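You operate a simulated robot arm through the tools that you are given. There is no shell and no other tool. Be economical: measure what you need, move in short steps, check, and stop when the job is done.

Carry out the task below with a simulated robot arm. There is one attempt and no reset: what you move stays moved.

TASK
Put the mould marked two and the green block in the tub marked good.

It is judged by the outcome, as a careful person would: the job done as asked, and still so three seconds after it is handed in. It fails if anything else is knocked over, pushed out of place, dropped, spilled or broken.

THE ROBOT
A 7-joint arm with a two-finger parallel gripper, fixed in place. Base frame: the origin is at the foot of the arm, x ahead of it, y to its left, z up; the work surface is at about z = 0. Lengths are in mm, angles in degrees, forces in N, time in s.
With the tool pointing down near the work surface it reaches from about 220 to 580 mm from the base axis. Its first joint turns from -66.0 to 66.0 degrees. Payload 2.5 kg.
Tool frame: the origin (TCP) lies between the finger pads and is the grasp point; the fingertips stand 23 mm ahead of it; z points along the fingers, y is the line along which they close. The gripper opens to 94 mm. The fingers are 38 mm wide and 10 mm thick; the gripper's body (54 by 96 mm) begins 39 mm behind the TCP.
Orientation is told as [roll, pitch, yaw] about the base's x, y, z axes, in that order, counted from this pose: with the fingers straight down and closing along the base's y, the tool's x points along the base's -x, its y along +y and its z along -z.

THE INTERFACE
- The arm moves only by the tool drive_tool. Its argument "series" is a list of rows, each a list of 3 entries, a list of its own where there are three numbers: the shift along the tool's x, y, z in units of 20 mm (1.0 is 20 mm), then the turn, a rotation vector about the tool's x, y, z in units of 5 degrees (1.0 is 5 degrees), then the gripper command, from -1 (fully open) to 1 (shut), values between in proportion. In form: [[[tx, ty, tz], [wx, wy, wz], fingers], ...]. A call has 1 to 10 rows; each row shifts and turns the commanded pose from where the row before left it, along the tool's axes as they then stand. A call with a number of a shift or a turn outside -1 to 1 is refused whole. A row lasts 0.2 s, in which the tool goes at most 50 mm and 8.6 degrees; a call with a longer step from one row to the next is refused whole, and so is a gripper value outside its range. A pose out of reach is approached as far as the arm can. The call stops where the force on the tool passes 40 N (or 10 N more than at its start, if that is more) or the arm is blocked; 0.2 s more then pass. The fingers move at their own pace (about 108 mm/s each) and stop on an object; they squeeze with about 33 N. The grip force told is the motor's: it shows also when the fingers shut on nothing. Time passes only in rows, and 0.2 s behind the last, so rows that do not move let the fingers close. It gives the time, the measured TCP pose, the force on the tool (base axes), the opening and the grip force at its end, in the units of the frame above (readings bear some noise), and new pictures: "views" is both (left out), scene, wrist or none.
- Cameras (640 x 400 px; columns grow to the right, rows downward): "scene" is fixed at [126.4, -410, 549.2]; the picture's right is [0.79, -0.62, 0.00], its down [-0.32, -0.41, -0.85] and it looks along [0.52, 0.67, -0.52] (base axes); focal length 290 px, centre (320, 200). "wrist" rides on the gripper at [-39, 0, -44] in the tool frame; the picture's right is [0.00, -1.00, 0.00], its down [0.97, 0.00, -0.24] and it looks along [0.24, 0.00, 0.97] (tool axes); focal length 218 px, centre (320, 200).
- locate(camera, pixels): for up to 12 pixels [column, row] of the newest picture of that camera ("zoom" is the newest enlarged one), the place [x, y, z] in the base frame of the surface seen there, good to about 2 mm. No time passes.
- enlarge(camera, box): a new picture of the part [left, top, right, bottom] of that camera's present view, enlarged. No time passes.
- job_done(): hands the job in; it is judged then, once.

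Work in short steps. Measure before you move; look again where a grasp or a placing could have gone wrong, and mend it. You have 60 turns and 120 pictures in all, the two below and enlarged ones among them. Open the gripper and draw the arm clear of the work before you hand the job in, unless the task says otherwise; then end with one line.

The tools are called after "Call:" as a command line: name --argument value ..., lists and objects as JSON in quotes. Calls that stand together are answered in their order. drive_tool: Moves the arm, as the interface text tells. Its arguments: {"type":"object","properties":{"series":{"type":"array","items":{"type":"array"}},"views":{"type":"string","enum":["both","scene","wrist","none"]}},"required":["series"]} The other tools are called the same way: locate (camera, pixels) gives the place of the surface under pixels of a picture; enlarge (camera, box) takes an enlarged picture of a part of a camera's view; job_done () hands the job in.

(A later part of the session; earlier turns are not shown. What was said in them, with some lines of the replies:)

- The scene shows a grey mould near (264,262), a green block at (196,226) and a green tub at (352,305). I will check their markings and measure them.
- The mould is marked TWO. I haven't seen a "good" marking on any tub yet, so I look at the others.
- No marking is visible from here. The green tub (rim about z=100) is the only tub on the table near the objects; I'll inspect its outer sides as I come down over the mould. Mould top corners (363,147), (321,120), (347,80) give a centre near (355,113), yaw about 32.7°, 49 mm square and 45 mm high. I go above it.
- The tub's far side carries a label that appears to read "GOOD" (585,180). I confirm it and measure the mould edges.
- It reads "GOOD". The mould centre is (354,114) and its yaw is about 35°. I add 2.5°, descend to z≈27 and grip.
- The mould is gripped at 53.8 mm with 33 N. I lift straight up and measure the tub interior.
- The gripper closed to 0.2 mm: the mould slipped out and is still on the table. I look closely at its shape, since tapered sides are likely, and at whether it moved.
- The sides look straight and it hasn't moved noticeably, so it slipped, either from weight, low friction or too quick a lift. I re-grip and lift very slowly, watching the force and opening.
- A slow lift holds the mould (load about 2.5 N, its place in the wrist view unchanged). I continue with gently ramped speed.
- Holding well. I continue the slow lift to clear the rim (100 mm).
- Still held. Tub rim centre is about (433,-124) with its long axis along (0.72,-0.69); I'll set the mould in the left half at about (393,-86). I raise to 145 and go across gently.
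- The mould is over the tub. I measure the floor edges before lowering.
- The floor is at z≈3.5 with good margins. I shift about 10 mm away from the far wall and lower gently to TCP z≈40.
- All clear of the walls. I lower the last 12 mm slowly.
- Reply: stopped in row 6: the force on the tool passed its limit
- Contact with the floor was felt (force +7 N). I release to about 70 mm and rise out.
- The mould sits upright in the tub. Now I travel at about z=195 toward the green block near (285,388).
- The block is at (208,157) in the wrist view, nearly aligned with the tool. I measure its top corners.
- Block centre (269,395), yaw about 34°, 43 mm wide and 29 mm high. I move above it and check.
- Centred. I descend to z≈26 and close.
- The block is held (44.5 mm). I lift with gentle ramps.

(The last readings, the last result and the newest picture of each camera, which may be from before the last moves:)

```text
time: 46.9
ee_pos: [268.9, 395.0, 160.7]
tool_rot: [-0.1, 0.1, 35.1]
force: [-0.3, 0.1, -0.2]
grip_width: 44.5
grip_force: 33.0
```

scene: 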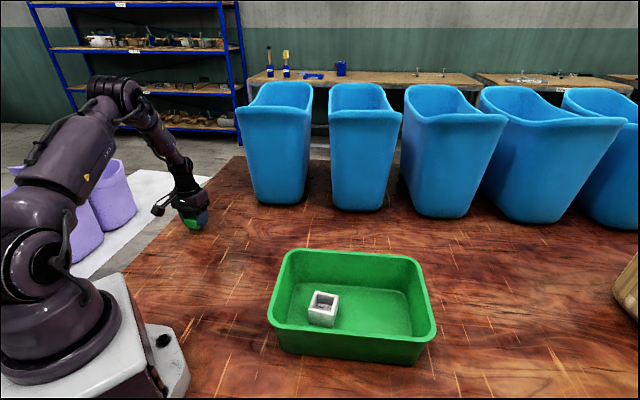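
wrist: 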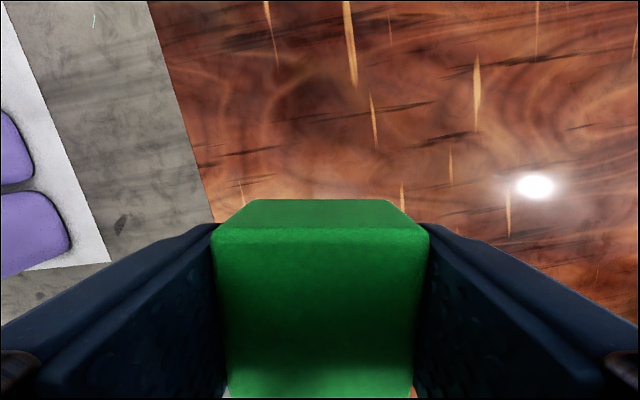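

Held. I travel gently at z=160 to above the right half of the tub, (470,-158).

Call:
drive_tool --series '[[[0.077, -0.284, 0], [0, 0, 0], 1], [[0.154, -0.568, 0], [0, 0, 0], 1], [[0.23, -0.852, 0], [0, 0, 0], 1], [[0.269, -0.994, 0], [0, 0, 0], 1], [[0.269, -0.994, 0], [0, 0, 0], 1], [[0.269, -0.994, 0], [0, 0, 0], 1], [[0.269, -0.994, 0], [0, 0, 0], 1], [[0.23, -0.852, 0], [0, 0, 0], 1], [[0.154, -0.568, 0], [0, 0, 0], 1], [[0.077, -0.284, 0], [0, 0, 0], 1]]' --views "wrist"

Call:
drive_tool --series '[[[0.077, -0.284, 0], [0, 0, 0], 1], [[0.154, -0.568, 0], [0, 0, 0], 1], [[0.23, -0.852, 0], [0, 0, 0], 1], [[0.269, -0.994, 0], [0, 0, 0], 1], [[0.269, -0.994, 0], [0, 0, 0], 1], [[0.269, -0.994, 0], [0, 0, 0], 1], [[0.269, -0.994, 0], [0, 0, 0], 1], [[0.23, -0.852, 0], [0, 0, 0], 1], [[0.154, -0.568, 0], [0, 0, 0], 1], [[0.077, -0.284, 0], [0, 0, 0], 1]]' --views "none"

Call:
drive_tool --series '[[[0.077, -0.284, 0], [0, 0, 0], 1], [[0.154, -0.568, 0], [0, 0, 0], 1], [[0.23, -0.852, 0], [0, 0, 0], 1], [[0.269, -0.994, 0], [0, 0, 0], 1], [[0.269, -0.994, 0], [0, 0, 0], 1], [[0.269, -0.994, 0], [0, 0, 0], 1], [[0.269, -0.994, 0], [0, 0, 0], 1], [[0.23, -0.852, 0], [0, 0, 0], 1], [[0.154, -0.568, 0], [0, 0, 0], 1], [[0.077, -0.284, 0], [0, 0, 0], 1]]' --views "both"

```text
time: 49.1
ee_pos: [321.8, 251.2, 160.0]
tool_rot: [-0.1, 0.0, 35.1]
force: [0.0, 0.5, -0.1]
grip_width: 44.6
grip_force: 33.3
```

wrist: 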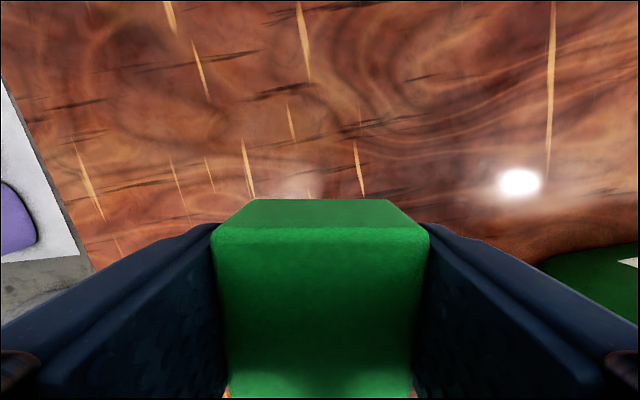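

```text
time: 51.3
ee_pos: [372.8, 106.7, 160.6]
tool_rot: [-0.1, 0.0, 35.1]
force: [0.4, 0.2, -0.3]
grip_width: 44.7
grip_force: 32.6
```

```text
time: 53.5
ee_pos: [427.3, -37.9, 160.3]
tool_rot: [-0.1, 0.0, 35.1]
force: [-0.5, 0.5, -0.2]
grip_width: 44.4
grip_force: 32.5
```

scene: 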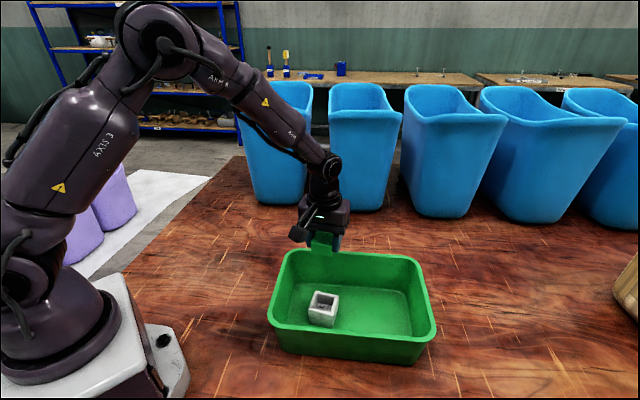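
wrist: 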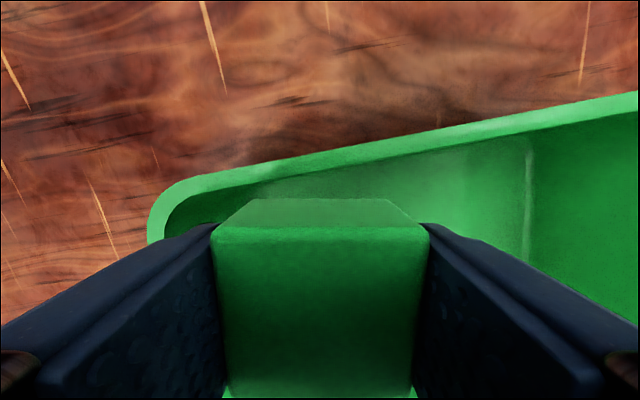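

I finish the traverse (43,-120 to go) and check above the tub.

Call:
drive_tool --series '[[[0.068, -0.246, 0], [0, 0, 0], 1], [[0.136, -0.491, 0], [0, 0, 0], 1], [[0.204, -0.737, 0], [0, 0, 0], 1], [[0.221, -0.798, 0], [0, 0, 0], 1], [[0.221, -0.798, 0], [0, 0, 0], 1], [[0.221, -0.798, 0], [0, 0, 0], 1], [[0.221, -0.798, 0], [0, 0, 0], 1], [[0.204, -0.737, 0], [0, 0, 0], 1], [[0.136, -0.491, 0], [0, 0, 0], 1], [[0.068, -0.246, 0], [0, 0, 0], 1]]'

```text
time: 55.7
ee_pos: [470.8, -157.4, 159.2]
tool_rot: [-0.1, 0.1, 35.0]
force: [-0.1, 0.9, -0.2]
grip_width: 44.8
grip_force: 32.8
```

scene: 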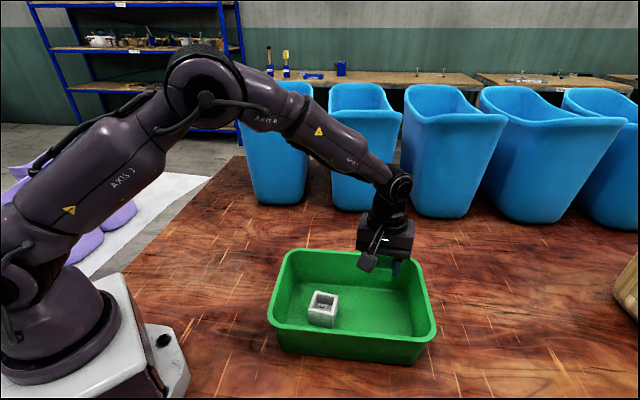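
wrist: 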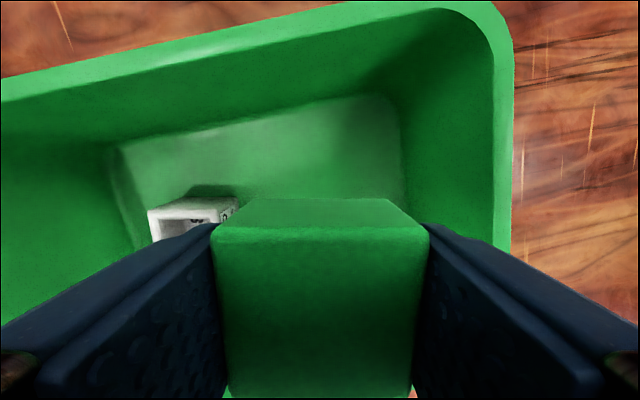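

I check the clearance to the right and far walls.

Call:
locate --camera "wrist" --pixels '[[398, 120], [402, 190], [300, 112], [492, 240], [320, 25], [235, 210], [152, 215]]'

Call:
locate --camera "scene" --pixels '[[370, 335], [400, 338], [410, 315], [316, 309]]'

```text
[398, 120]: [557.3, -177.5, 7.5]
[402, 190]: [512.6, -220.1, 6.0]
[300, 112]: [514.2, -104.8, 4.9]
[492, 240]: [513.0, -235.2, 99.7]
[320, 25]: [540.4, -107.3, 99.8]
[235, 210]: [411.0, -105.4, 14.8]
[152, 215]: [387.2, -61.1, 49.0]
```

```text
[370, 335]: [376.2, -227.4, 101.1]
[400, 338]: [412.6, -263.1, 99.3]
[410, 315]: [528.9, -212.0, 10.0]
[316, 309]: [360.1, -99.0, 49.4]
```

Clearance is good. I shift 10 mm away from the far wall and lower to about z=40.

Call:
drive_tool --series '[[[0.1, 0, 0.1], [0, 0, 0], 1], [[0.2, 0, 0.25], [0, 0, 0], 1], [[0.15, 0, 0.35], [0, 0, 0], 1], [[0.05, 0, 0.4], [0, 0, 0], 1], [[0, 0, 0.4], [0, 0, 0], 1], [[0, 0, 0.4], [0, 0, 0], 1], [[0, 0, 0.4], [0, 0, 0], 1], [[0, 0, 0.35], [0, 0, 0], 1], [[0, 0, 0.25], [0, 0, 0], 1], [[0, 0, 0.1], [0, 0, 0], 1]]' --views "none"

Call:
drive_tool --series '[[[0, 0, 0.1], [0, 0, 0], 1], [[0, 0, 0.25], [0, 0, 0], 1], [[0, 0, 0.35], [0, 0, 0], 1], [[0, 0, 0.4], [0, 0, 0], 1], [[0, 0, 0.4], [0, 0, 0], 1], [[0, 0, 0.4], [0, 0, 0], 1], [[0, 0, 0.4], [0, 0, 0], 1], [[0, 0, 0.35], [0, 0, 0], 1], [[0, 0, 0.2], [0, 0, 0], 1], [[0, 0, 0.1], [0, 0, 0], 1]]' --views "both"

```text
time: 57.9
ee_pos: [461.1, -162.5, 101.3]
tool_rot: [0.0, 0.0, 35.1]
force: [-0.6, -0.4, -0.3]
grip_width: 44.4
grip_force: 32.8
```

```text
time: 60.1
ee_pos: [461.9, -162.4, 41.2]
tool_rot: [0.0, -0.1, 35.2]
force: [-0.8, 0.5, -1.0]
grip_width: 44.7
grip_force: 32.5
```

scene: 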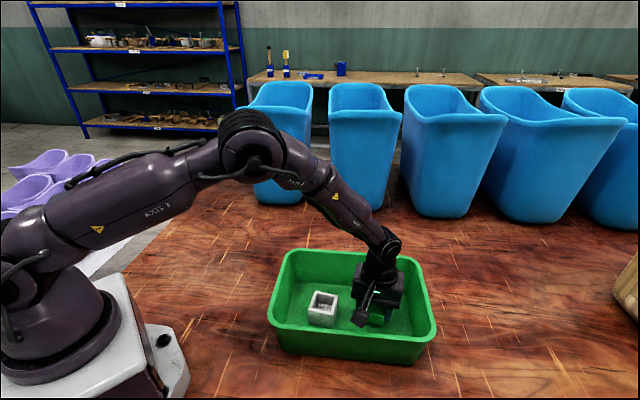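
wrist: 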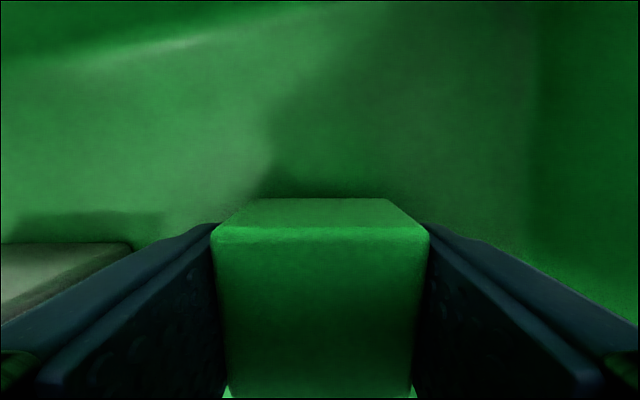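

Clear of the walls and the mould. I lower the last 12 mm slowly, then release partially and rise.

Call:
drive_tool --series '[[[0, 0, 0.1], [0, 0, 0], 1], [[0, 0, 0.1], [0, 0, 0], 1], [[0, 0, 0.1], [0, 0, 0], 1], [[0, 0, 0.1], [0, 0, 0], 1], [[0, 0, 0.1], [0, 0, 0], 1], [[0, 0, 0.06], [0, 0, 0], 1], [[0, 0, 0.05], [0, 0, 0], 1]]' --views "none"

Call:
drive_tool --series '[[[0, 0, 0], [0, 0, 0], -0.15], [[0, 0, 0], [0, 0, 0], -0.3], [[0, 0, 0], [0, 0, 0], -0.3], [[0, 0, -0.3], [0, 0, 0], -0.3], [[0, 0, -0.8], [0, 0, 0], -0.3], [[0, 0, -1], [0, 0, 0], -0.3], [[0, 0, -1], [0, 0, 0], -0.3], [[0, 0, -1], [0, 0, 0], -0.3], [[0, 0, -1], [0, 0, 0], -0.3], [[0, 0, -1], [0, 0, 0], -0.3]]' --views "both"

```text
time: 61.7
ee_pos: [462.5, -163.0, 31.9]
tool_rot: [-0.1, 0.0, 35.1]
force: [0.3, 3.4, 10.5]
grip_width: 44.5
grip_force: 33.0
```

```text
time: 63.9
ee_pos: [461.5, -161.4, 153.7]
tool_rot: [-0.1, 0.1, 35.2]
force: [1.0, 0.8, -0.4]
grip_width: 61.3
grip_force: 0.0
```

scene: 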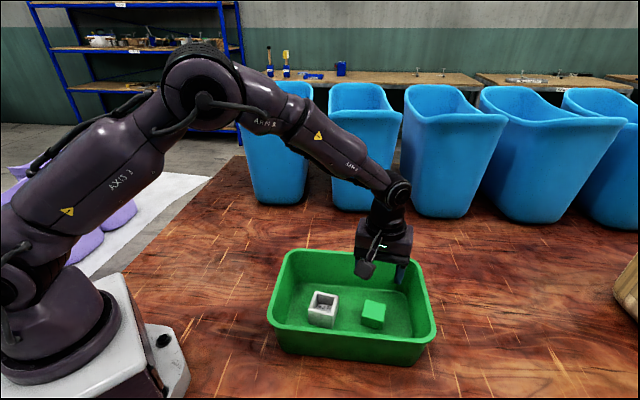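
wrist: 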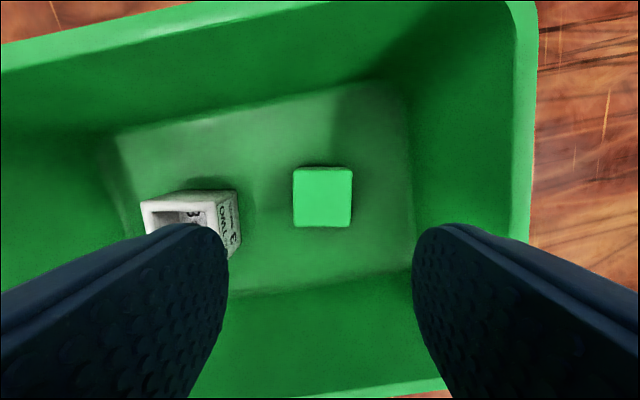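

Both are resting upright in the tub marked GOOD. I open the gripper fully and draw the arm up and back, clear of the tub.

Call:
drive_tool --series '[[[0, 0, -1], [0, 0, 0], -0.5], [[0, 0, -1], [0, 0, 0], -1], [[0, 0, -1], [0, 0, 0], -1], [[0, 0.8, -1], [0, 0, 0], -1], [[0, 1, 0], [0, 0, 0], -1], [[0, 1, 0], [0, 0, 0], -1], [[0, 1, 0], [0, 0, 0], -1], [[0, 1, 0], [0, 0, 0], -1], [[0, 1, 0], [0, 0, 0], -1], [[0, 1, 0], [0, 0, 0], -1]]' --views "none"

Call:
drive_tool --series '[[[0, 1, 0], [0, 0, 0], -1], [[0, 1, 0], [0, 0, 0], -1], [[0, 1, 0], [0, 0, 0], -1], [[0, 1, 0], [0, 0, 0], -1], [[0, 1, 0], [0, 0, 0], -1], [[0, 0, 0], [0, 0, 0], -1]]' --views "scene"

```text
time: 66.1
ee_pos: [382.8, -51.5, 230.3]
tool_rot: [-0.1, 0.0, 35.2]
force: [0.1, -0.6, 0.1]
grip_width: 94.1
grip_force: 0.1
```

```text
time: 67.5
ee_pos: [326.8, 29.9, 231.7]
tool_rot: [-0.1, 0.0, 35.1]
force: [0.0, -0.9, -0.4]
grip_width: 93.7
grip_force: 0.1
```

scene: 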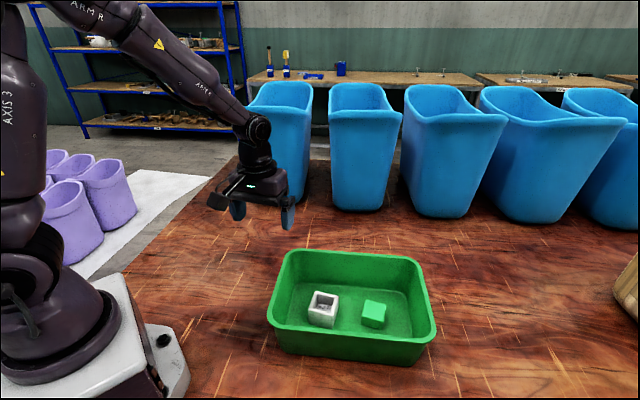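

The mould and block are both in the tub, nothing else has moved, and the arm is clear. I hand the job in.

Call:
job_done

```text
The job is handed in.
```

The mould marked two and the green block are both upright in the tub marked GOOD; the mould slipped from the gripper on my first lift but stayed where it was, and a second, slower lift held.
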